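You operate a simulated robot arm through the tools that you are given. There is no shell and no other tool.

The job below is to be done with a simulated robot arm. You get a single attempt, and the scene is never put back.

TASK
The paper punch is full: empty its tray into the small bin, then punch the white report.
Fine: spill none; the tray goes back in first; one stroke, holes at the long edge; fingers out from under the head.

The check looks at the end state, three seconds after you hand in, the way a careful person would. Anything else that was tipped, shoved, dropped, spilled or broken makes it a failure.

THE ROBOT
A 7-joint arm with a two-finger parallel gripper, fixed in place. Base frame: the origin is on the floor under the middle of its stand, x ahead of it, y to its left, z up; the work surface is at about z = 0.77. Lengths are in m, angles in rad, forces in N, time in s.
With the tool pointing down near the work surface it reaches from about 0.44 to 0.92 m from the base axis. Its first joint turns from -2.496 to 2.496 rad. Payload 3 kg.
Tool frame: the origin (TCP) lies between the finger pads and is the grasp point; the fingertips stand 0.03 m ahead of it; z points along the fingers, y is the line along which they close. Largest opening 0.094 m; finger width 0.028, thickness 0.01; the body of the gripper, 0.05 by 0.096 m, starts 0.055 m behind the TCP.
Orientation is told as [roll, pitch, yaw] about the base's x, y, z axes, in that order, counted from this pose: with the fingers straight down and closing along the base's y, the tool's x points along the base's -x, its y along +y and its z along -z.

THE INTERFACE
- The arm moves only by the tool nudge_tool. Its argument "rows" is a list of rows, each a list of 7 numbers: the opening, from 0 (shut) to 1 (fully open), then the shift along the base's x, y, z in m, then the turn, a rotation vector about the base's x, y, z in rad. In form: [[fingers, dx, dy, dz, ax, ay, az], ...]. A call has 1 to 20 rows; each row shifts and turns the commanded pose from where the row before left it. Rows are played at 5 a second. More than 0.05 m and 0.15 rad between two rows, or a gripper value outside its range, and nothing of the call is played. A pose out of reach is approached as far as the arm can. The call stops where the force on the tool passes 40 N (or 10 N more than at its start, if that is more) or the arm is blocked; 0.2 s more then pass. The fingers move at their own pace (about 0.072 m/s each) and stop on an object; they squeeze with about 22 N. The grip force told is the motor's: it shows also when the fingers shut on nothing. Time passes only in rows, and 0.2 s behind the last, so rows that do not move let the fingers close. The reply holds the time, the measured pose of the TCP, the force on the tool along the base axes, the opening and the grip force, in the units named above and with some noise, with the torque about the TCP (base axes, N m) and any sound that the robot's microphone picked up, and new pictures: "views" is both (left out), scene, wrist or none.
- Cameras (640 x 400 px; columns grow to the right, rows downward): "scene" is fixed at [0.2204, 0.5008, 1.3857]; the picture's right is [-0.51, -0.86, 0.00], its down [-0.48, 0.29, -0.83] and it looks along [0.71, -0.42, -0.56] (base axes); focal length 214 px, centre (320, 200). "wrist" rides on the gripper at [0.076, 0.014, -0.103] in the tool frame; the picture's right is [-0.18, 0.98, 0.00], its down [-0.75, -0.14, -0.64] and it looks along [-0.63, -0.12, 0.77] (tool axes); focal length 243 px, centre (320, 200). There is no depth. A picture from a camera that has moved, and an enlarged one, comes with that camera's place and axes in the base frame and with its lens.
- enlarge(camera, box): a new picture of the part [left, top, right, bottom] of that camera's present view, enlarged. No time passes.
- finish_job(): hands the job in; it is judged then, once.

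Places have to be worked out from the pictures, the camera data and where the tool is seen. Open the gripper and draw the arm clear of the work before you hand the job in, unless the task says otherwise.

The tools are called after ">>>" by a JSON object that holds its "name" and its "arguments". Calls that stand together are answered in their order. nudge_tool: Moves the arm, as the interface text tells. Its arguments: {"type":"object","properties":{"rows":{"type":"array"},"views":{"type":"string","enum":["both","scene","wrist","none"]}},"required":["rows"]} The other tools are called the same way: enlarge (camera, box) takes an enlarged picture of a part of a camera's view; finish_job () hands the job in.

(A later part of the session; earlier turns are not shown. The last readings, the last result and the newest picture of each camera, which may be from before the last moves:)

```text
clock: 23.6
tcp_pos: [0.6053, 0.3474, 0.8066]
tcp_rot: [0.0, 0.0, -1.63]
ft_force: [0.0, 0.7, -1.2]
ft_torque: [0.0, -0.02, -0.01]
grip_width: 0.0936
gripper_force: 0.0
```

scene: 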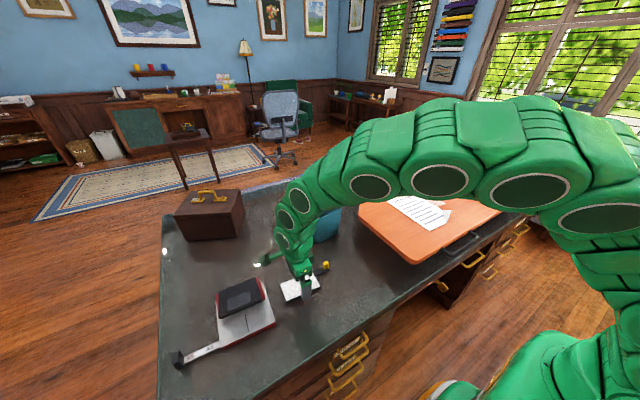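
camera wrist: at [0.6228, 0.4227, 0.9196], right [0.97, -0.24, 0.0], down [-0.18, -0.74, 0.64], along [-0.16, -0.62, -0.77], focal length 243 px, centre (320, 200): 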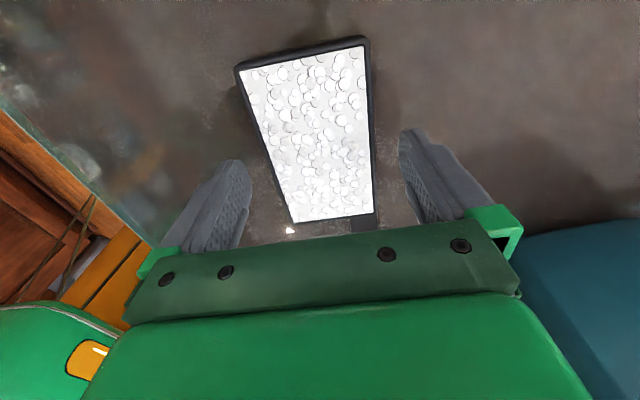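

No contact yet at fingertip z≈0.777. I'll go two more 1.5 mm steps, still watching for the desk.

>>> {"name": "nudge_tool", "arguments": {"rows": [[1, 0, 0, -0.0015, 0, 0, 0], [1, 0, 0, -0.0015, 0, 0, 0], [1, 0, 0, 0, 0, 0, 0]], "views": "scene"}}

>>> {"name": "enlarge", "arguments": {"camera": "scene", "box": [260, 250, 330, 310]}}

```text
clock: 24.4
tcp_pos: [0.6046, 0.3478, 0.8041]
tcp_rot: [0.0, 0.001, -1.629]
ft_force: [-0.5, -0.6, 0.5]
ft_torque: [-0.04, 0.01, 0.02]
grip_width: 0.0942
gripper_force: 0.1
```

scene: 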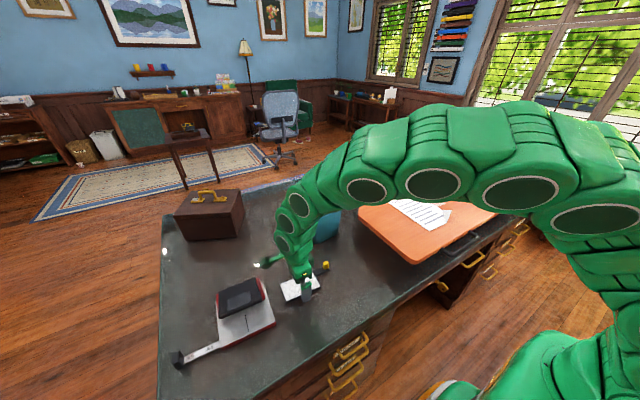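

```text
6.67 times, centred on (295, 280) of scene
camera zoom: at [0.2204, 0.5008, 1.3857], right [-0.51, -0.86, 0.0], down [-0.48, 0.29, -0.83], along [0.71, -0.42, -0.56], focal length 1430 px, centre (487, -333)
```

zoom: 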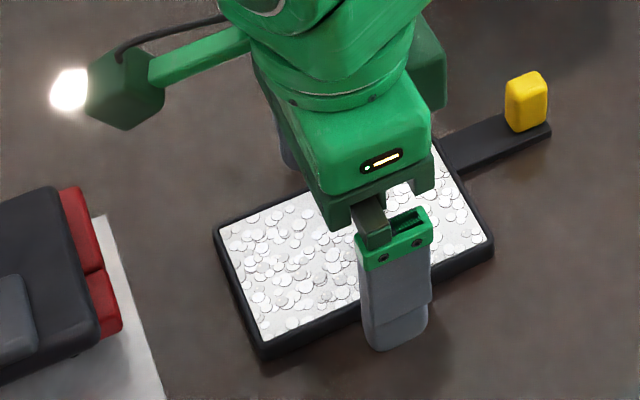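

The fingertips are about 3 mm above the desk, alongside the tray walls. I'll close in gentle steps so the chips aren't jolted.

>>> {"name": "nudge_tool", "arguments": {"rows": [[0.9, 0, 0, 0, 0, 0, 0], [0.84, 0, 0, 0, 0, 0, 0], [0.79, 0, 0, 0, 0, 0, 0], [0.75, 0, 0, 0, 0, 0, 0], [0.72, 0, 0, 0, 0, 0, 0], [0.7, 0, 0, 0, 0, 0, 0], [0.68, 0, 0, 0, 0, 0, 0], [0.66, 0, 0, 0, 0, 0, 0], [0.6, 0, 0, 0, 0, 0, 0], [0.4, 0, 0, 0, 0, 0, 0], [0.0, 0, 0, 0, 0, 0, 0]], "views": "both"}}

>>> {"name": "enlarge", "arguments": {"camera": "wrist", "box": [160, 0, 480, 240]}}

>>> {"name": "enlarge", "arguments": {"camera": "scene", "box": [260, 250, 330, 310]}}

```text
clock: 26.8
tcp_pos: [0.6052, 0.3473, 0.8053]
tcp_rot: [-0.002, -0.001, -1.63]
ft_force: [-0.1, -0.1, 0.3]
ft_torque: [0.01, 0.01, 0.02]
grip_width: 0.0694
gripper_force: 22.5
camera wrist: at [0.624, 0.4226, 0.9071], right [0.97, -0.24, 0.0], down [-0.19, -0.74, 0.64], along [-0.16, -0.62, -0.77], focal length 243 px, centre (320, 200)
```

scene: 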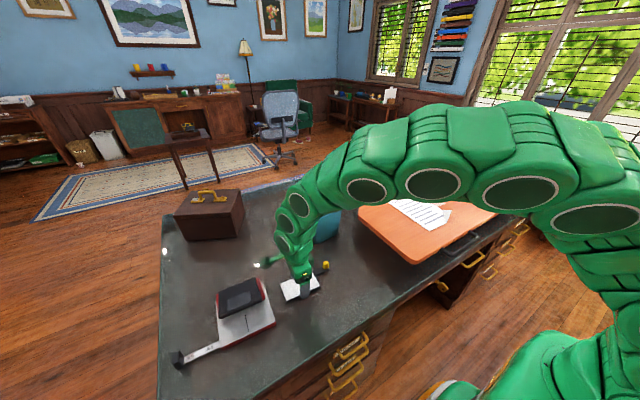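
wrist: 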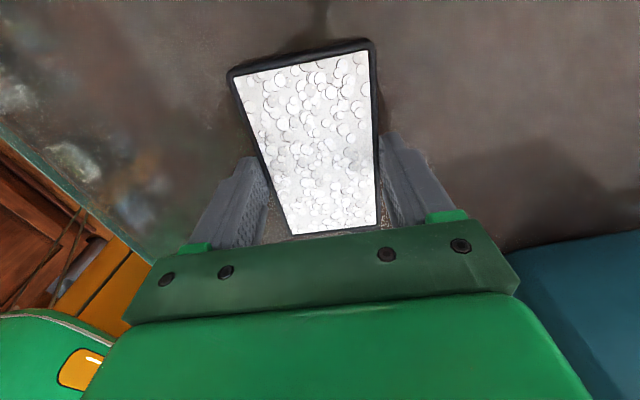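

```text
1.67 times, centred on (320, 120) of wrist
camera zoom: at [0.624, 0.4226, 0.9071], right [0.97, -0.24, 0.0], down [-0.19, -0.74, 0.64], along [-0.16, -0.62, -0.77], focal length 404 px, centre (320, 333)
```

zoom: 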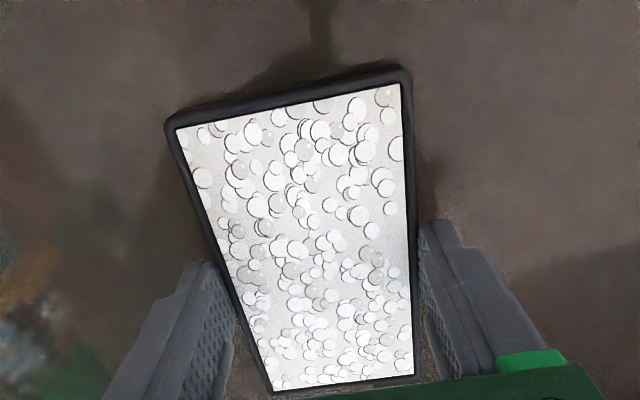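

```text
6.67 times, centred on (295, 280) of scene
camera zoom: at [0.2204, 0.5008, 1.3857], right [-0.51, -0.86, 0.0], down [-0.48, 0.29, -0.83], along [0.71, -0.42, -0.56], focal length 1430 px, centre (487, -333)
```

zoom: 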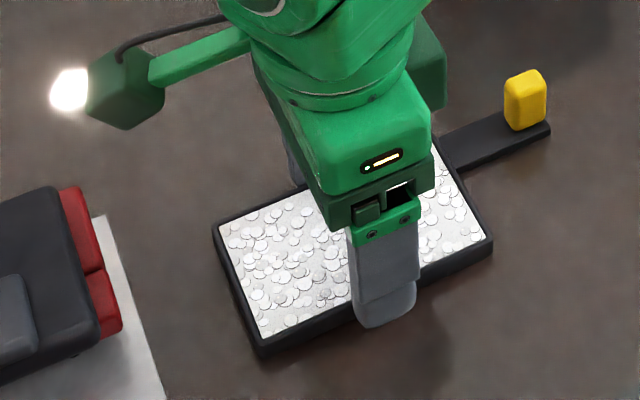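

It's gripped at 0.0694 m with 22.5 N and hasn't shifted. I'll lift a little, slowly, and confirm the tray comes with the fingers.

>>> {"name": "nudge_tool", "arguments": {"rows": [[0, 0, 0, 0.002, 0, 0, 0], [0, 0, 0, 0.004, 0, 0, 0], [0, 0, 0, 0.006, 0, 0, 0], [0, 0, 0, 0.008, 0, 0, 0], [0, 0, 0, 0.006, 0, 0, 0], [0, 0, 0, 0.004, 0, 0, 0]], "views": "both"}}

>>> {"name": "enlarge", "arguments": {"camera": "scene", "box": [260, 240, 340, 310]}}

```text
clock: 28.2
tcp_pos: [0.6053, 0.348, 0.8337]
tcp_rot: [0.001, -0.001, -1.63]
ft_force: [-0.4, 0.1, -0.2]
ft_torque: [0.03, -0.01, 0.0]
grip_width: 0.0697
gripper_force: 22.2
camera wrist: at [0.6239, 0.4229, 0.9379], right [0.97, -0.24, 0.0], down [-0.19, -0.74, 0.64], along [-0.15, -0.62, -0.77], focal length 243 px, centre (320, 200)
```

scene: 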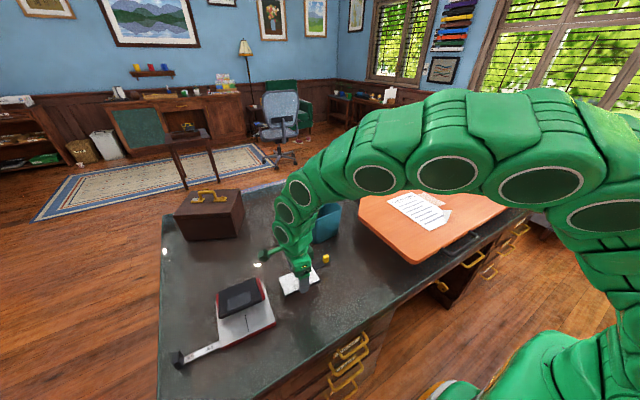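
wrist: 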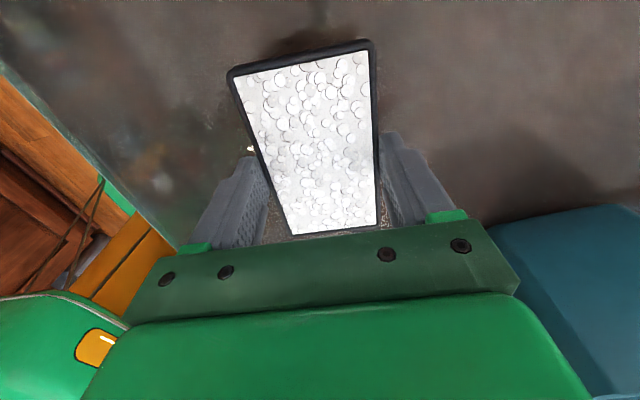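

```text
5.71 times, centred on (300, 275) of scene
camera zoom: at [0.2204, 0.5008, 1.3857], right [-0.51, -0.86, 0.0], down [-0.48, 0.29, -0.83], along [0.71, -0.42, -0.56], focal length 1226 px, centre (434, -229)
```

zoom: 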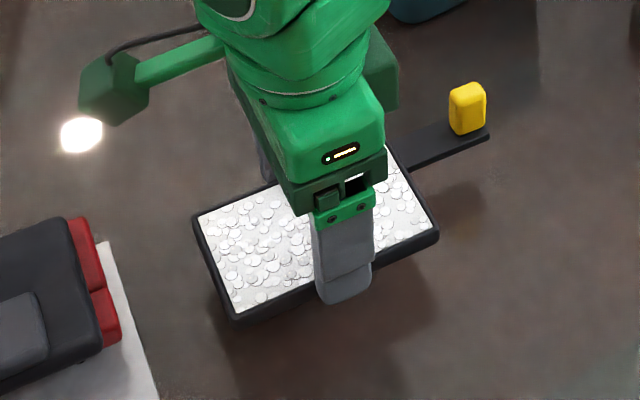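

The tray is up, level and carrying its chips. I'll lift it smoothly to z≈1.03.

>>> {"name": "nudge_tool", "arguments": {"rows": [[0, 0, 0, 0.006, 0, 0, 0], [0, 0, 0, 0.012, 0, 0, 0], [0, 0, 0, 0.018, 0, 0, 0], [0, 0, 0, 0.02, 0, 0, 0], [0, 0, 0, 0.02, 0, 0, 0], [0, 0, 0, 0.02, 0, 0, 0], [0, 0, 0, 0.02, 0, 0, 0], [0, 0, 0, 0.02, 0, 0, 0], [0, 0, 0, 0.02, 0, 0, 0], [0, 0, 0, 0.02, 0, 0, 0], [0, 0, 0, 0.014, 0, 0, 0], [0, 0, 0, 0.006, 0, 0, 0]], "views": "both"}}

```text
clock: 30.8
tcp_pos: [0.6048, 0.3481, 1.0284]
tcp_rot: [0.0, 0.0, -1.63]
ft_force: [0.1, -0.7, -1.0]
ft_torque: [0.02, 0.01, 0.01]
grip_width: 0.0695
gripper_force: 21.9
camera wrist: at [0.6241, 0.4231, 1.1318], right [0.97, -0.24, 0.0], down [-0.18, -0.74, 0.64], along [-0.16, -0.62, -0.77], focal length 243 px, centre (320, 200)
```

scene: 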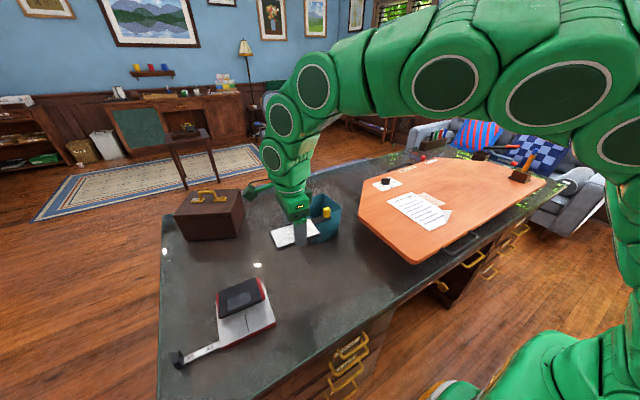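
wrist: 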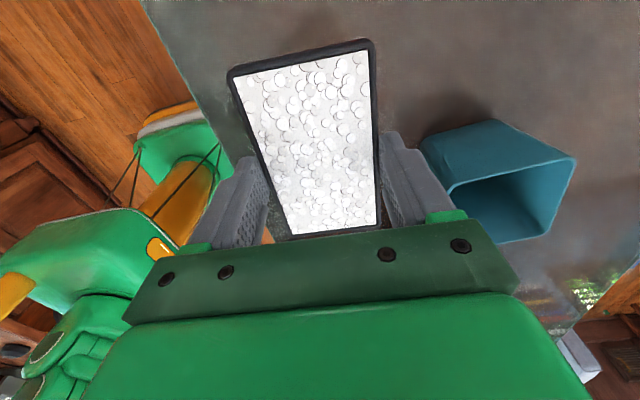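

The bin is now visible beside the gripper, so I'll enlarge it to measure its rim for the pour.

>>> {"name": "enlarge", "arguments": {"camera": "wrist", "box": [400, 100, 600, 260]}}

>>> {"name": "enlarge", "arguments": {"camera": "scene", "box": [260, 180, 380, 260]}}

```text
2.50 times, centred on (500, 180) of wrist
camera zoom: at [0.6241, 0.4231, 1.1318], right [0.97, -0.24, 0.0], down [-0.18, -0.74, 0.64], along [-0.16, -0.62, -0.77], focal length 606 px, centre (-130, 250)
```

zoom: 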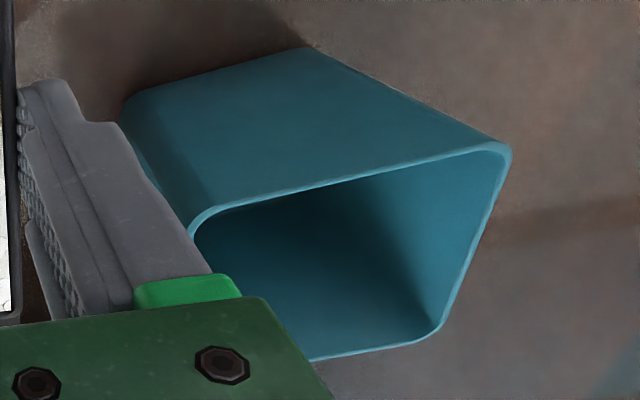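

```text
5.00 times, centred on (320, 220) of scene
camera zoom: at [0.2204, 0.5008, 1.3857], right [-0.51, -0.86, 0.0], down [-0.48, 0.29, -0.83], along [0.71, -0.42, -0.56], focal length 1072 px, centre (320, 100)
```

zoom: 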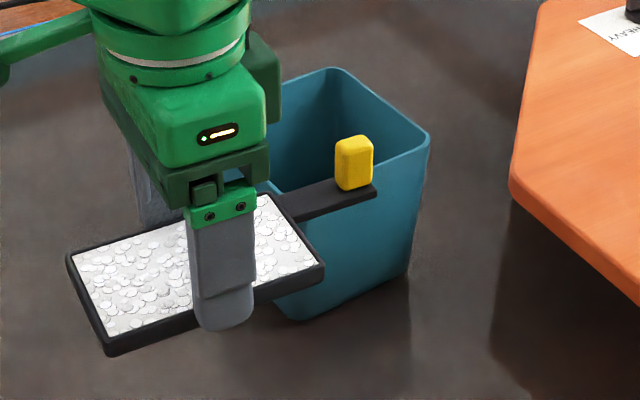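

I get the bin rim corners near (0.734,0.215), (0.862,0.226), (0.872,0.104) and (0.749,0.090), so the centre is about (0.804, 0.159) with the rim at z≈0.90. I'll carry the tray level and slowly to above the bin, turning to yaw 0.1 so its open end faces back over the bin.

>>> {"name": "nudge_tool", "arguments": {"rows": [[0, 0.005, -0.0035, 0, 0, 0, 0.035], [0, 0.01, -0.007, 0, 0, 0, 0.07], [0, 0.0154, -0.0108, 0, 0, 0, 0.1015], [0, 0.0154, -0.0108, 0, 0, 0, 0.1015], [0, 0.0154, -0.0108, 0, 0, 0, 0.1015], [0, 0.0154, -0.0108, 0, 0, 0, 0.1015], [0, 0.0154, -0.0108, 0, 0, 0, 0.1015], [0, 0.0154, -0.0108, 0, 0, 0, 0.1015], [0, 0.0154, -0.0108, 0, 0, 0, 0.1015], [0, 0.0154, -0.0108, 0, 0, 0, 0.1015], [0, 0.0154, -0.0108, 0, 0, 0, 0.1015], [0, 0.0154, -0.0108, 0, 0, 0, 0.1015], [0, 0.0154, -0.0108, 0, 0, 0, 0.1015], [0, 0.0154, -0.0108, 0, 0, 0, 0.1015], [0, 0.0154, -0.0108, 0, 0, 0, 0.1015], [0, 0.0154, -0.0108, 0, 0, 0, 0.1015], [0, 0.0154, -0.0108, 0, 0, 0, 0.1015], [0, 0.01, -0.007, 0, 0, 0, 0.07], [0, 0.0047, -0.0033, 0, 0, 0, 0.032]], "views": "both"}}

>>> {"name": "enlarge", "arguments": {"camera": "scene", "box": [260, 140, 400, 260]}}

```text
clock: 34.8
tcp_pos: [0.8651, 0.1655, 1.0286]
tcp_rot: [-0.001, -0.001, 0.102]
ft_force: [-0.7, -0.1, -0.5]
ft_torque: [0.02, 0.05, 0.01]
grip_width: 0.0696
gripper_force: 21.5
camera wrist: at [0.7878, 0.1716, 1.132], right [0.08, 1.0, 0.0], down [0.76, -0.06, 0.64], along [0.64, -0.05, -0.77], focal length 243 px, centre (320, 200)
```

scene: 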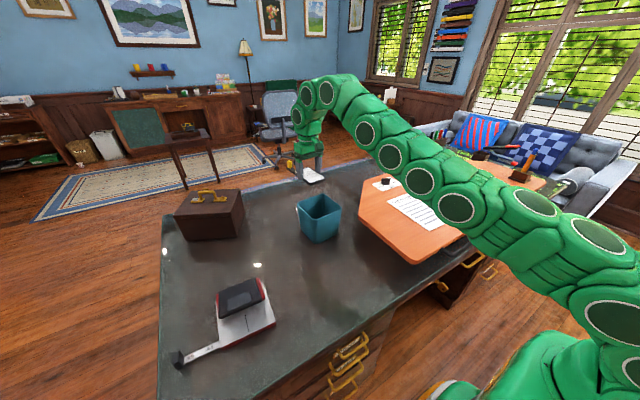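
wrist: 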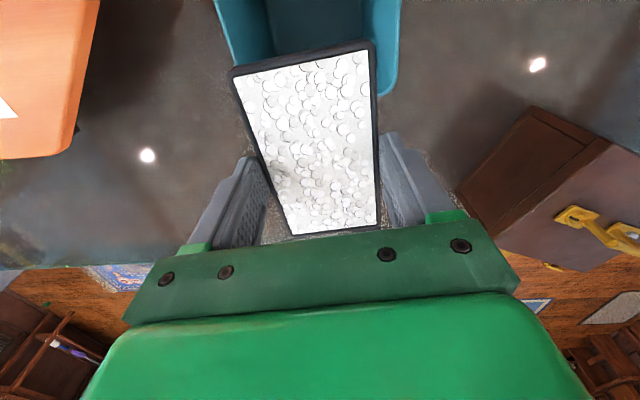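

```text
3.33 times, centred on (330, 200) of scene
camera zoom: at [0.2204, 0.5008, 1.3857], right [-0.51, -0.86, 0.0], down [-0.48, 0.29, -0.83], along [0.71, -0.42, -0.56], focal length 715 px, centre (287, 200)
```

zoom: 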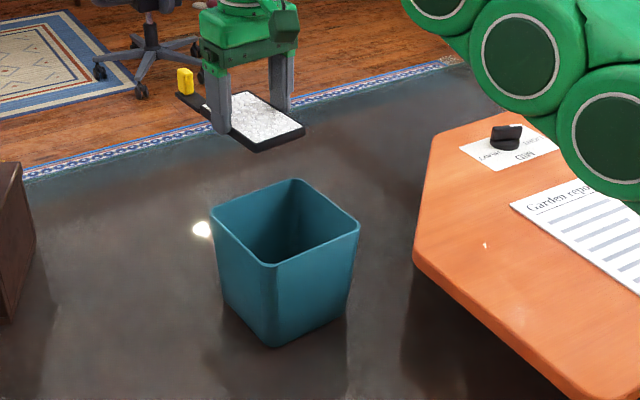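

The tray is level above the bin with its lip over the bin centre. I'll descend, then tilt about the lip to about 20° to check that everything tracks before pouring.

>>> {"name": "nudge_tool", "arguments": {"rows": [[0, 0, 0, -0.01, 0, 0, 0], [0, 0, 0, -0.02, 0, 0, 0], [0, 0, 0, -0.02, 0, 0, 0], [0, 0, 0, -0.0117, 0, 0, 0], [0, -0.0031, -0.0003, 0.0002, 0.0087, -0.0869, 0], [0, -0.0035, -0.0004, 0, 0.0087, -0.0869, 0], [0, -0.004, -0.0004, -0.0004, 0.0087, -0.0869, 0]], "views": "both"}}

>>> {"name": "enlarge", "arguments": {"camera": "scene", "box": [260, 140, 400, 260]}}

```text
clock: 36.4
tcp_pos: [0.8546, 0.1621, 0.9652]
tcp_rot: [0.0, -0.262, 0.102]
ft_force: [0.5, 0.4, -0.1]
ft_torque: [-0.03, 0.01, 0.0]
grip_width: 0.0695
gripper_force: 22.0
camera wrist: at [0.7539, 0.1674, 1.046], right [0.08, 1.0, 0.05], down [0.57, -0.08, 0.81], along [0.82, -0.04, -0.58], focal length 243 px, centre (320, 200)
```

scene: 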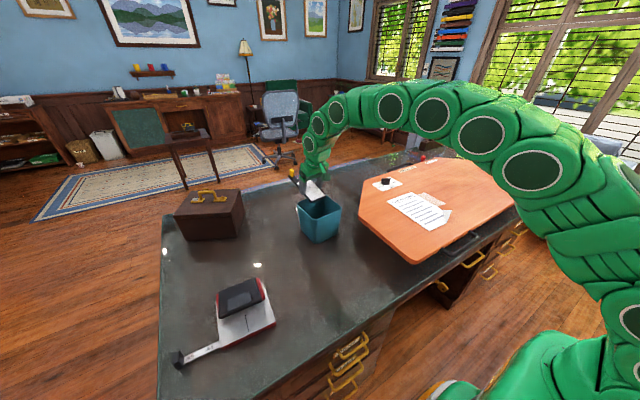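
wrist: 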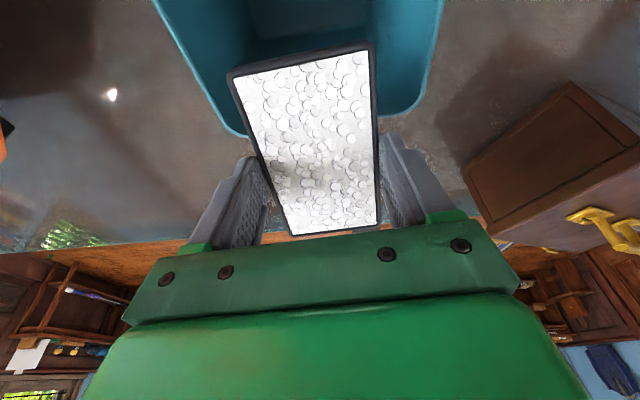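

```text
3.33 times, centred on (330, 200) of scene
camera zoom: at [0.2204, 0.5008, 1.3857], right [-0.51, -0.86, 0.0], down [-0.48, 0.29, -0.83], along [0.71, -0.42, -0.56], focal length 715 px, centre (287, 200)
```

zoom: 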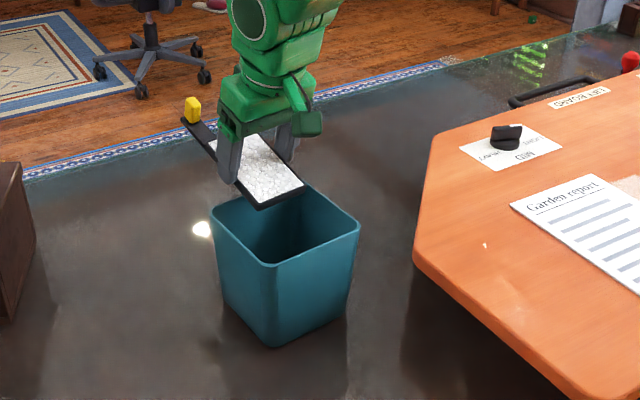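

At 15° the chips are stable and the lip sits over the bin opening. I'll continue the pour smoothly to 60°, sinking the lip into the bin mouth.

>>> {"name": "nudge_tool", "arguments": {"rows": [[0, -0.0043, -0.0004, -0.0038, 0.0087, -0.0869, 0], [0, -0.0047, -0.0005, -0.0031, 0.0087, -0.0869, 0], [0, -0.005, -0.0005, -0.0046, 0.0087, -0.0869, 0], [0, -0.0053, -0.0005, -0.004, 0.0087, -0.0869, 0], [0, -0.0055, -0.0006, -0.0005, 0.0087, -0.0869, 0], [0, -0.0057, -0.0006, 0, 0.0087, -0.0869, 0], [0, -0.0059, -0.0006, 0.0015, 0.0087, -0.0869, 0], [0, -0.006, -0.0006, 0.001, 0.0087, -0.0869, 0], [0, -0.006, -0.0006, 0.0004, 0.0087, -0.0869, 0]], "views": "both"}}

>>> {"name": "enlarge", "arguments": {"camera": "scene", "box": [260, 140, 400, 260]}}

```text
clock: 38.4
tcp_pos: [0.8075, 0.1588, 0.9546]
tcp_rot: [-0.001, -1.049, 0.101]
ft_force: [0.9, 0.1, -0.5]
ft_torque: [-0.04, 0.01, 0.02]
grip_width: 0.0691
gripper_force: 22.1
camera wrist: at [0.6794, 0.1605, 0.9407], right [-0.01, 0.99, 0.16], down [-0.17, -0.16, 0.97], along [0.99, -0.02, 0.17], focal length 243 px, centre (320, 200)
```

scene: 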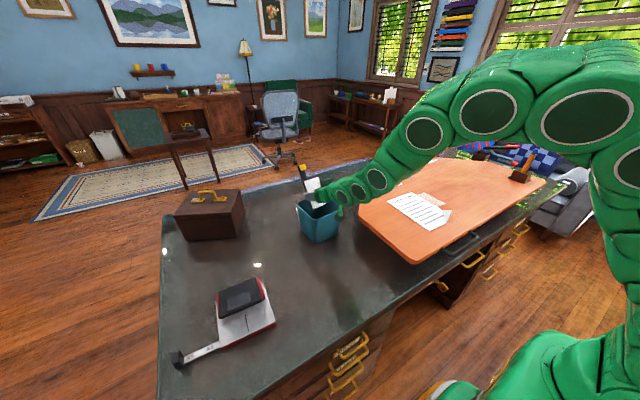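
wrist: 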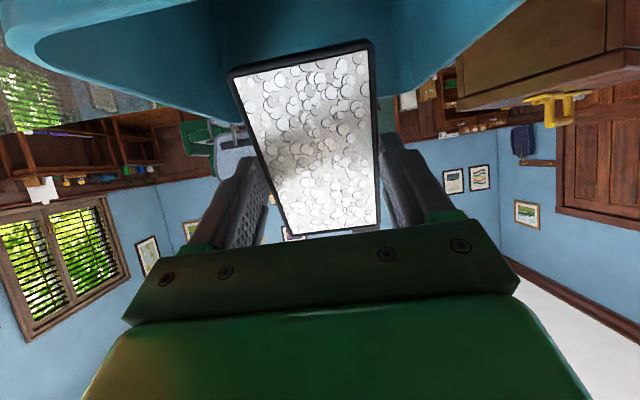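

```text
3.33 times, centred on (330, 200) of scene
camera zoom: at [0.2204, 0.5008, 1.3857], right [-0.51, -0.86, 0.0], down [-0.48, 0.29, -0.83], along [0.71, -0.42, -0.56], focal length 715 px, centre (287, 200)
```

zoom: 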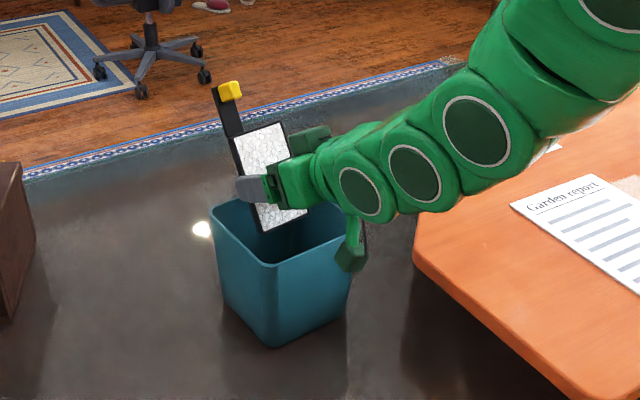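

At 60° the chips haven't left yet and the tray is held firmly. I'll look closely at the tray and bin before tilting on.

>>> {"name": "enlarge", "arguments": {"camera": "wrist", "box": [200, 20, 420, 240]}}

>>> {"name": "enlarge", "arguments": {"camera": "scene", "box": [285, 160, 345, 215]}}

```text
1.82 times, centred on (310, 130) of wrist
camera zoom: at [0.6794, 0.1605, 0.9407], right [-0.01, 0.99, 0.16], down [-0.17, -0.16, 0.97], along [0.99, -0.02, 0.17], focal length 441 px, centre (338, 327)
```

zoom: 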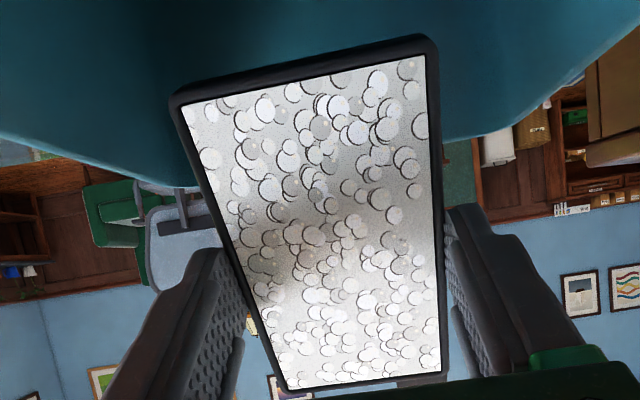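

```text
7.27 times, centred on (315, 188) of scene
camera zoom: at [0.2204, 0.5008, 1.3857], right [-0.51, -0.86, 0.0], down [-0.48, 0.29, -0.83], along [0.71, -0.42, -0.56], focal length 1560 px, centre (356, 291)
```

zoom: 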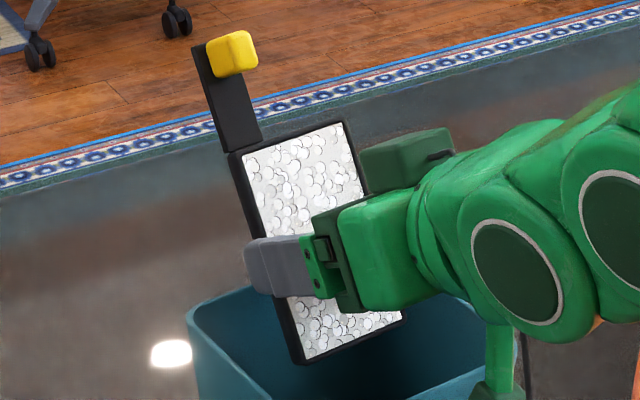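

The chips remain as packed in the tray. I'll continue to 90°, shifting the lip slightly toward the far side of the bin so the chips drop well inside.

>>> {"name": "nudge_tool", "arguments": {"rows": [[0, -0.0021, -0.0002, 0.0009, 0.0087, -0.0869, 0], [0, -0.0021, -0.0002, 0.0014, 0.0087, -0.0869, 0], [0, -0.002, -0.0002, 0.0009, 0.0087, -0.0869, 0], [0, -0.0019, -0.0002, 0.0004, 0.0087, -0.0869, 0], [0, -0.0017, -0.0002, 0.0009, 0.0087, -0.0869, 0], [0, -0.0015, -0.0001, 0.0004, 0.0087, -0.0869, 0], [0, 0, 0, 0, 0, 0, 0], [0, 0, 0, 0, 0, 0, 0]], "views": "both"}}

>>> {"name": "enlarge", "arguments": {"camera": "scene", "box": [280, 150, 360, 250]}}

```text
clock: 40.2
tcp_pos: [0.795, 0.1557, 0.9593]
tcp_rot: [-2.977, -1.57, 3.08]
ft_force: [0.5, -0.4, -0.5]
ft_torque: [0.02, 0.0, -0.05]
grip_width: 0.0688
gripper_force: 22.4
camera wrist: at [0.692, 0.1615, 0.8837], right [-0.1, 0.98, 0.18], down [-0.63, -0.2, 0.75], along [0.77, -0.04, 0.63], focal length 243 px, centre (320, 200)
```

scene: 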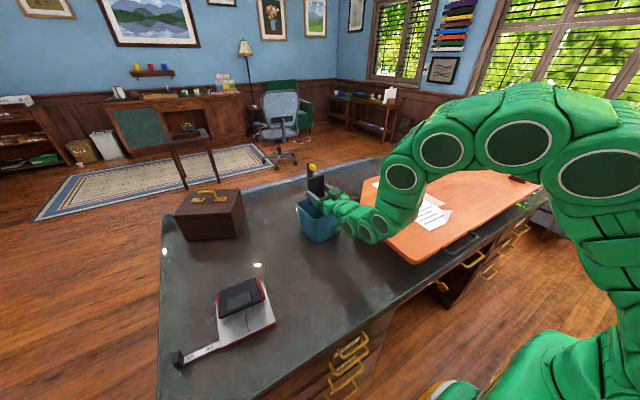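
wrist: 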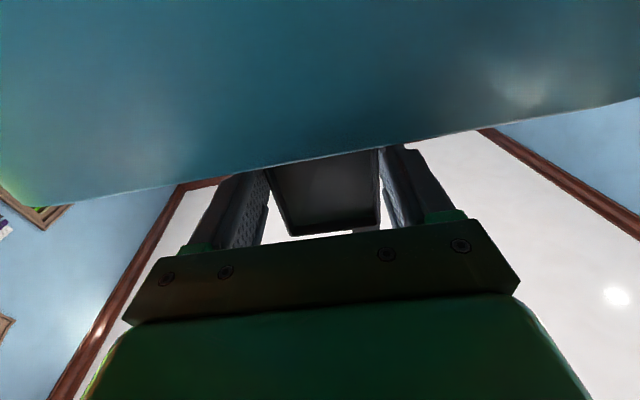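

```text
4.00 times, centred on (320, 200) of scene
camera zoom: at [0.2204, 0.5008, 1.3857], right [-0.51, -0.86, 0.0], down [-0.48, 0.29, -0.83], along [0.71, -0.42, -0.56], focal length 858 px, centre (320, 200)
```

zoom: 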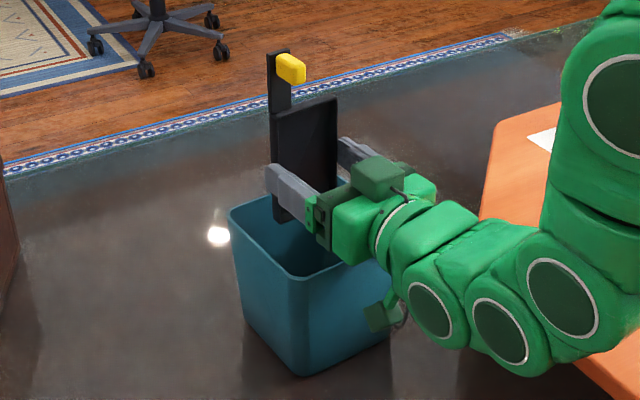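

The tray interior now looks dark and empty, so the chips went in between 60° and 90°. I'll check for residue in the tray and for spills around the bin.

>>> {"name": "enlarge", "arguments": {"camera": "scene", "box": [290, 165, 340, 245]}}

>>> {"name": "enlarge", "arguments": {"camera": "wrist", "box": [220, 120, 420, 250]}}

>>> {"name": "enlarge", "arguments": {"camera": "scene", "box": [240, 160, 400, 280]}}

```text
5.00 times, centred on (315, 205) of scene
camera zoom: at [0.2204, 0.5008, 1.3857], right [-0.51, -0.86, 0.0], down [-0.48, 0.29, -0.83], along [0.71, -0.42, -0.56], focal length 1072 px, centre (345, 175)
```

zoom: 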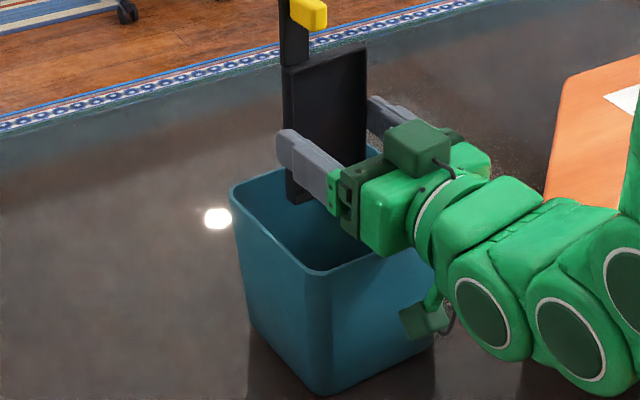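

```text
3.08 times, centred on (320, 185) of wrist
camera zoom: at [0.692, 0.1615, 0.8837], right [-0.1, 0.98, 0.18], down [-0.63, -0.2, 0.75], along [0.77, -0.04, 0.63], focal length 746 px, centre (320, 246)
```

zoom: 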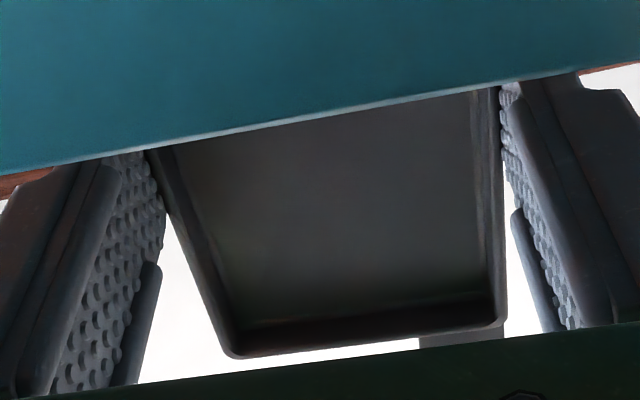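

```text
3.33 times, centred on (320, 220) of scene
camera zoom: at [0.2204, 0.5008, 1.3857], right [-0.51, -0.86, 0.0], down [-0.48, 0.29, -0.83], along [0.71, -0.42, -0.56], focal length 715 px, centre (320, 133)
```

zoom: 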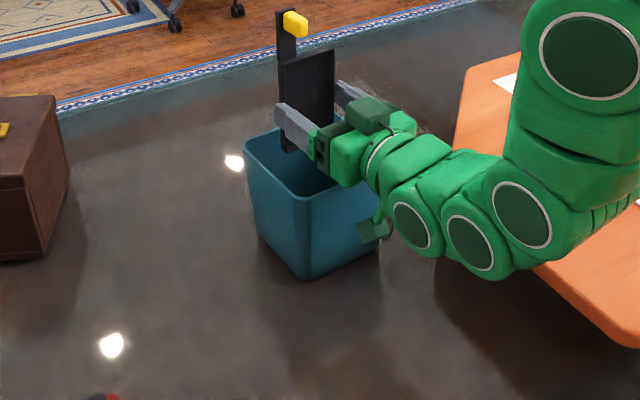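

The tray is clean and no chips are visible outside the bin. I'll reverse the tilt to about 45° and look into the tray for leftovers before carrying it back.

>>> {"name": "nudge_tool", "arguments": {"rows": [[0, 0.0015, 0.0001, -0.0004, -0.0087, 0.0869, 0], [0, 0.0017, 0.0002, -0.0009, -0.0087, 0.0869, 0], [0, 0.0019, 0.0002, -0.0004, -0.0087, 0.0869, 0], [0, 0.002, 0.0002, -0.0009, -0.0087, 0.0869, 0], [0, 0.0021, 0.0002, -0.0014, -0.0087, 0.0869, 0], [0, 0.0021, 0.0002, -0.0009, -0.0087, 0.0869, 0], [0, 0.006, 0.0006, -0.0004, -0.0087, 0.0869, 0], [0, 0.006, 0.0006, -0.001, -0.0087, 0.0869, 0], [0, 0.0059, 0.0006, -0.0015, -0.0087, 0.0869, 0], [0, 0, 0, 0, 0, 0, 0]], "views": "both"}}

>>> {"name": "enlarge", "arguments": {"camera": "wrist", "box": [180, 0, 440, 240]}}

>>> {"name": "enlarge", "arguments": {"camera": "scene", "box": [280, 160, 360, 250]}}

```text
clock: 42.4
tcp_pos: [0.8246, 0.1608, 0.9519]
tcp_rot: [-0.001, -0.787, 0.1]
ft_force: [0.0, 0.4, -0.6]
ft_torque: [0.0, 0.02, -0.02]
grip_width: 0.0693
gripper_force: 21.8
camera wrist: at [0.6976, 0.1623, 0.9705], right [0.03, 0.99, 0.13], down [0.09, -0.13, 0.99], along [1.0, -0.02, -0.1], focal length 243 px, centre (320, 200)
```

scene: 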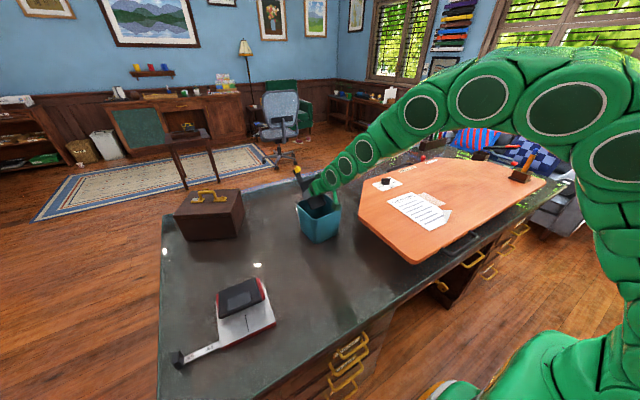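
wrist: 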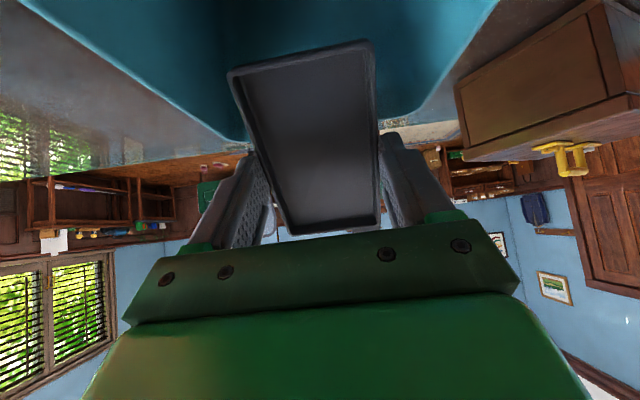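

```text
1.67 times, centred on (310, 120) of wrist
camera zoom: at [0.6976, 0.1623, 0.9705], right [0.03, 0.99, 0.13], down [0.09, -0.13, 0.99], along [1.0, -0.02, -0.1], focal length 404 px, centre (337, 333)
```

zoom: 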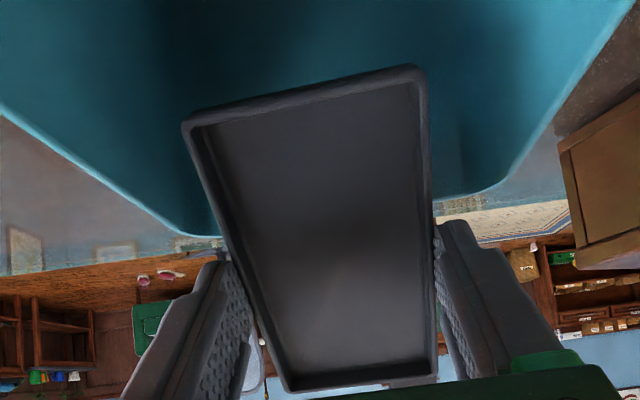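

```text
4.44 times, centred on (320, 205) of scene
camera zoom: at [0.2204, 0.5008, 1.3857], right [-0.51, -0.86, 0.0], down [-0.48, 0.29, -0.83], along [0.71, -0.42, -0.56], focal length 953 px, centre (320, 178)
```

zoom: 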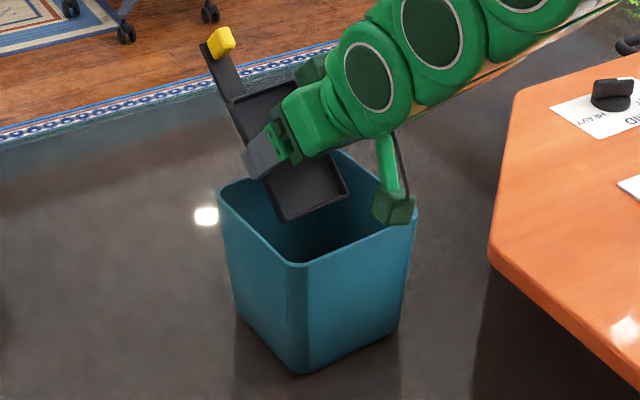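

The tray is completely empty. I'll level it by reversing the same path and lift clear of the bin.

>>> {"name": "nudge_tool", "arguments": {"rows": [[0, 0.0057, 0.0006, 0, -0.0087, 0.0869, 0], [0, 0.0055, 0.0006, 0.0005, -0.0087, 0.0869, 0], [0, 0.0053, 0.0005, 0.004, -0.0087, 0.0869, 0], [0, 0.005, 0.0005, 0.0046, -0.0087, 0.0869, 0], [0, 0.0047, 0.0005, 0.0031, -0.0087, 0.0869, 0], [0, 0.0043, 0.0004, 0.0038, -0.0087, 0.0869, 0], [0, 0.004, 0.0004, 0.0004, -0.0087, 0.0869, 0], [0, 0.0035, 0.0004, 0, -0.0087, 0.0869, 0], [0, 0.0031, 0.0003, -0.0002, -0.0087, 0.0869, 0], [0, 0, 0, 0.02, 0, 0, 0], [0, 0, 0, 0.02, 0, 0, 0], [0, 0, 0, 0.0217, 0, 0, 0]], "views": "both"}}

>>> {"name": "enlarge", "arguments": {"camera": "scene", "box": [270, 180, 370, 260]}}

```text
clock: 45.0
tcp_pos: [0.8644, 0.1673, 1.03]
tcp_rot: [0.0, -0.002, 0.102]
ft_force: [-0.6, -0.1, -0.4]
ft_torque: [-0.04, -0.01, 0.01]
grip_width: 0.0692
gripper_force: 21.8
camera wrist: at [0.7867, 0.1731, 1.1328], right [0.08, 1.0, 0.0], down [0.76, -0.06, 0.64], along [0.64, -0.05, -0.77], focal length 243 px, centre (320, 200)
```

scene: 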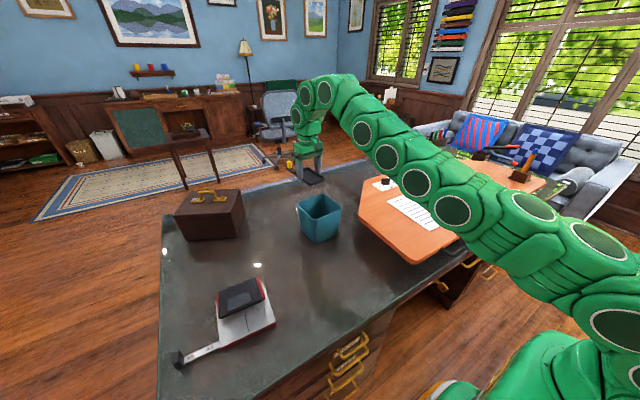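
wrist: 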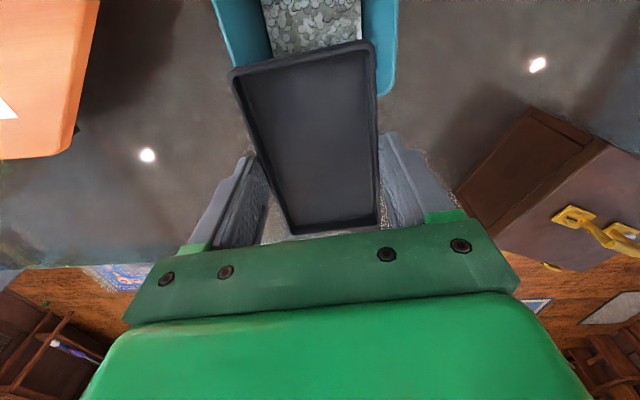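

```text
5.00 times, centred on (320, 220) of scene
camera zoom: at [0.2204, 0.5008, 1.3857], right [-0.51, -0.86, 0.0], down [-0.48, 0.29, -0.83], along [0.71, -0.42, -0.56], focal length 1072 px, centre (320, 100)
```

zoom: 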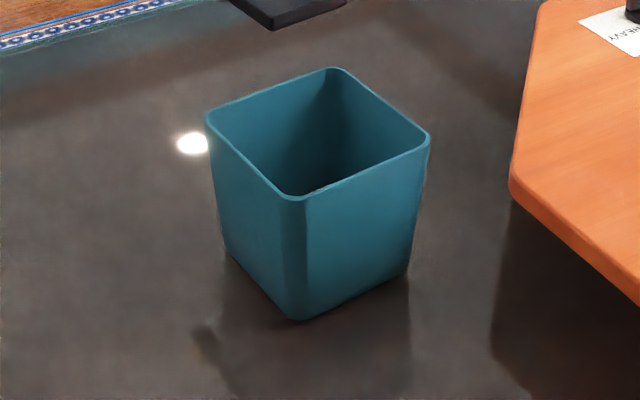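

The chips are in the bin (seen in the wrist view) and the desk is clean. I'll carry the tray back along the reversed path to above where it lay.

>>> {"name": "nudge_tool", "arguments": {"rows": [[0, -0.0047, 0.0033, 0, 0, 0, -0.032], [0, -0.01, 0.007, 0, 0, 0, -0.07], [0, -0.0154, 0.0108, 0, 0, 0, -0.1015], [0, -0.0154, 0.0108, 0, 0, 0, -0.1015], [0, -0.0154, 0.0108, 0, 0, 0, -0.1015], [0, -0.0154, 0.0108, 0, 0, 0, -0.1015], [0, -0.0154, 0.0108, 0, 0, 0, -0.1015], [0, -0.0154, 0.0108, 0, 0, 0, -0.1015], [0, -0.0154, 0.0108, 0, 0, 0, -0.1015], [0, -0.0154, 0.0108, 0, 0, 0, -0.1015], [0, -0.0154, 0.0108, 0, 0, 0, -0.1015], [0, -0.0154, 0.0108, 0, 0, 0, -0.1015], [0, -0.0154, 0.0108, 0, 0, 0, -0.1015], [0, -0.0154, 0.0108, 0, 0, 0, -0.1015], [0, -0.0154, 0.0108, 0, 0, 0, -0.1015], [0, -0.0154, 0.0108, 0, 0, 0, -0.1015], [0, -0.0154, 0.0108, 0, 0, 0, -0.1015], [0, -0.01, 0.007, 0, 0, 0, -0.07], [0, -0.005, 0.0035, 0, 0, 0, -0.035]], "views": "both"}}

```text
clock: 49.0
tcp_pos: [0.6037, 0.3468, 1.0277]
tcp_rot: [-0.001, 0.002, -1.63]
ft_force: [0.1, -0.4, -0.2]
ft_torque: [-0.02, 0.03, 0.01]
grip_width: 0.0689
gripper_force: 22.1
camera wrist: at [0.6237, 0.4225, 1.1323], right [0.97, -0.24, 0.0], down [-0.19, -0.74, 0.64], along [-0.16, -0.62, -0.77], focal length 243 px, centre (320, 200)
```

scene: 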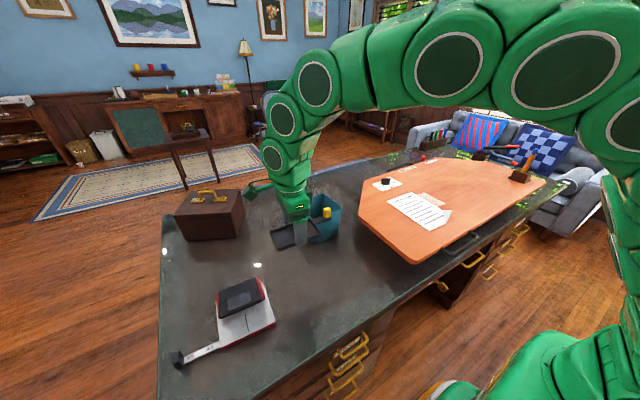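
wrist: 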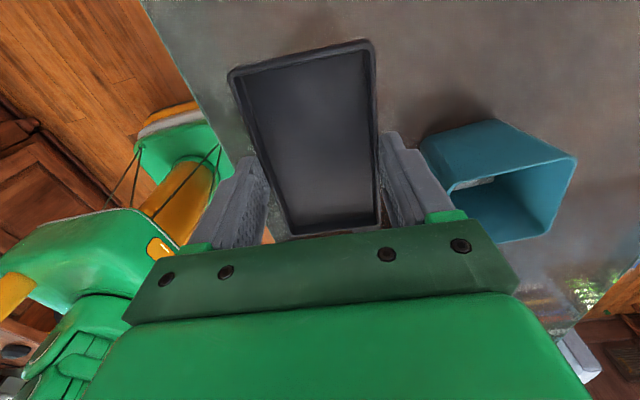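

The tray hasn't shifted in the grip. I'll lower it to the desk at its original spot.

>>> {"name": "nudge_tool", "arguments": {"rows": [[0, 0, 0, -0.015, 0, 0, 0], [0, 0, 0, -0.03, 0, 0, 0], [0, 0, 0, -0.03, 0, 0, 0], [0, 0, 0, -0.03, 0, 0, 0], [0, 0, 0, -0.03, 0, 0, 0], [0, 0, 0, -0.03, 0, 0, 0], [0, 0, 0, -0.03, 0, 0, 0], [0, 0, 0, -0.015, 0, 0, 0], [0, 0, 0, -0.008, 0, 0, 0], [0, 0, 0, -0.004, 0, 0, 0], [0, 0, 0, -0.002, 0, 0, 0], [0, 0, 0, -0.0015, 0, 0, 0]], "views": "both"}}

>>> {"name": "enlarge", "arguments": {"camera": "scene", "box": [230, 240, 340, 320]}}

```text
clock: 51.6
tcp_pos: [0.6051, 0.3484, 0.8041]
tcp_rot: [0.001, 0.001, -1.63]
ft_force: [0.2, 0.4, 14.3]
ft_torque: [-0.37, 0.14, 0.04]
grip_width: 0.0691
gripper_force: 21.5
camera wrist: at [0.6235, 0.4231, 0.9081], right [0.97, -0.24, 0.0], down [-0.19, -0.74, 0.64], along [-0.15, -0.62, -0.77], focal length 243 px, centre (320, 200)
```

scene: 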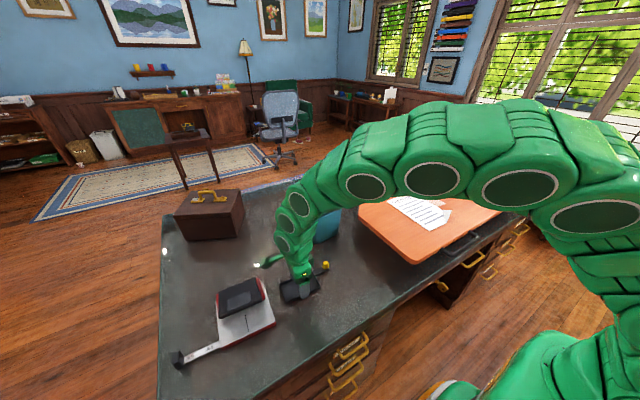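
wrist: 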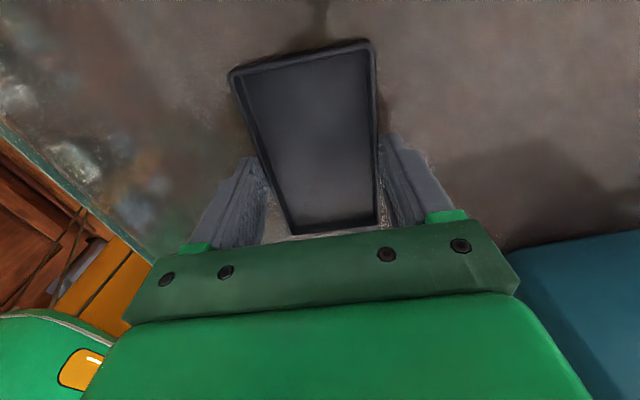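

```text
5.00 times, centred on (285, 280) of scene
camera zoom: at [0.2204, 0.5008, 1.3857], right [-0.51, -0.86, 0.0], down [-0.48, 0.29, -0.83], along [0.71, -0.42, -0.56], focal length 1072 px, centre (495, -200)
```

zoom: 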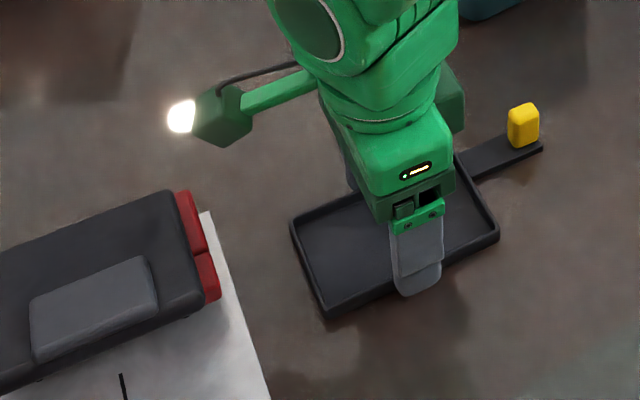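

The tray has touched down with a 14 N reaction. I'll ease up 1 mm to relieve it, open the fingers and rise.

>>> {"name": "nudge_tool", "arguments": {"rows": [[0, 0, 0, 0.001, 0, 0, 0], [0.76, 0, 0, 0, 0, 0, 0], [0.82, 0, 0, 0, 0, 0, 0], [1, 0, 0, 0, 0, 0, 0], [1, 0, 0, 0, 0, 0, 0], [1, 0, 0, 0.01, 0, 0, 0], [1, 0, 0, 0.03, 0, 0, 0], [1, 0, 0, 0.04, 0, 0, 0], [1, 0, 0, 0.039, 0, 0, 0], [1, 0, 0, 0, 0, 0, 0]], "views": "both"}}

>>> {"name": "enlarge", "arguments": {"camera": "wrist", "box": [180, 0, 460, 220]}}

>>> {"name": "enlarge", "arguments": {"camera": "scene", "box": [230, 240, 340, 320]}}

```text
clock: 53.8
tcp_pos: [0.6038, 0.3475, 0.9223]
tcp_rot: [-0.001, 0.001, -1.629]
ft_force: [0.5, 0.4, -0.3]
ft_torque: [-0.01, 0.0, 0.0]
grip_width: 0.0939
gripper_force: 0.1
camera wrist: at [0.6219, 0.4225, 1.0253], right [0.97, -0.24, 0.0], down [-0.18, -0.74, 0.64], along [-0.16, -0.62, -0.77], focal length 243 px, centre (320, 200)
```

scene: 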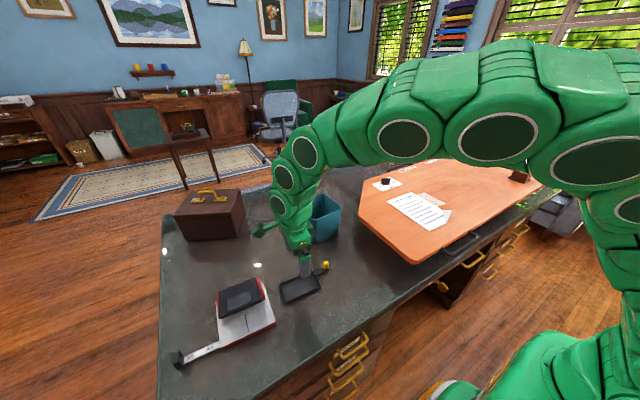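
wrist: 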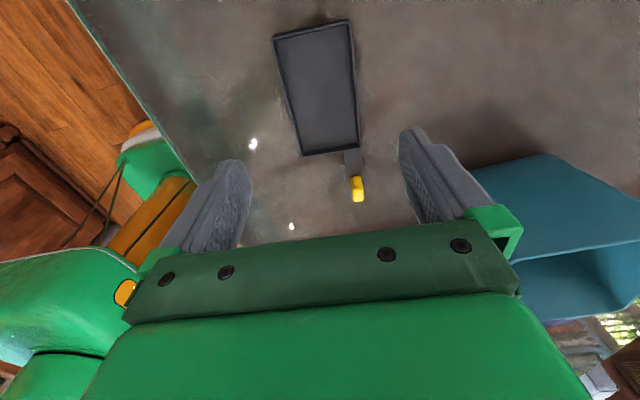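

```text
1.82 times, centred on (320, 110) of wrist
camera zoom: at [0.6219, 0.4225, 1.0253], right [0.97, -0.24, 0.0], down [-0.18, -0.74, 0.64], along [-0.16, -0.62, -0.77], focal length 441 px, centre (320, 364)
```

zoom: 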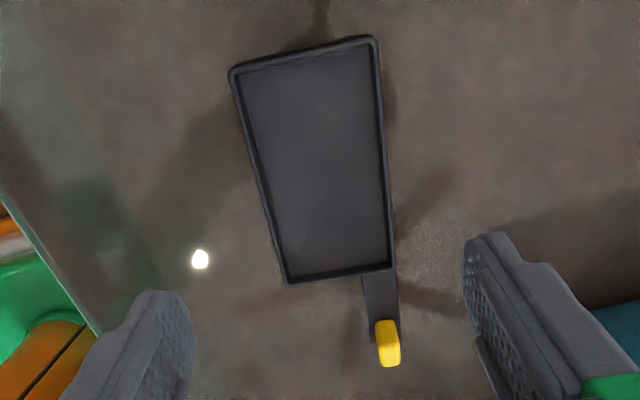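

```text
5.00 times, centred on (285, 280) of scene
camera zoom: at [0.2204, 0.5008, 1.3857], right [-0.51, -0.86, 0.0], down [-0.48, 0.29, -0.83], along [0.71, -0.42, -0.56], focal length 1072 px, centre (495, -200)
```

zoom: 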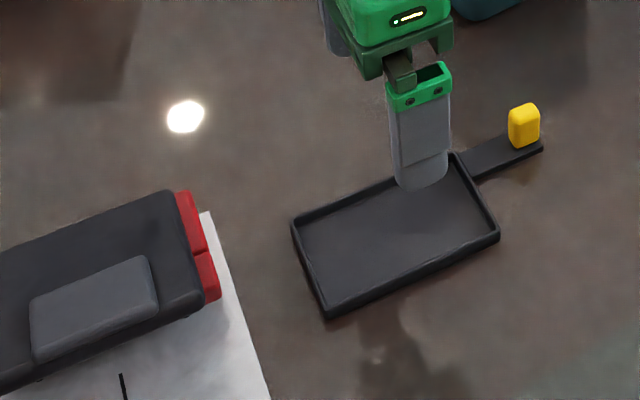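

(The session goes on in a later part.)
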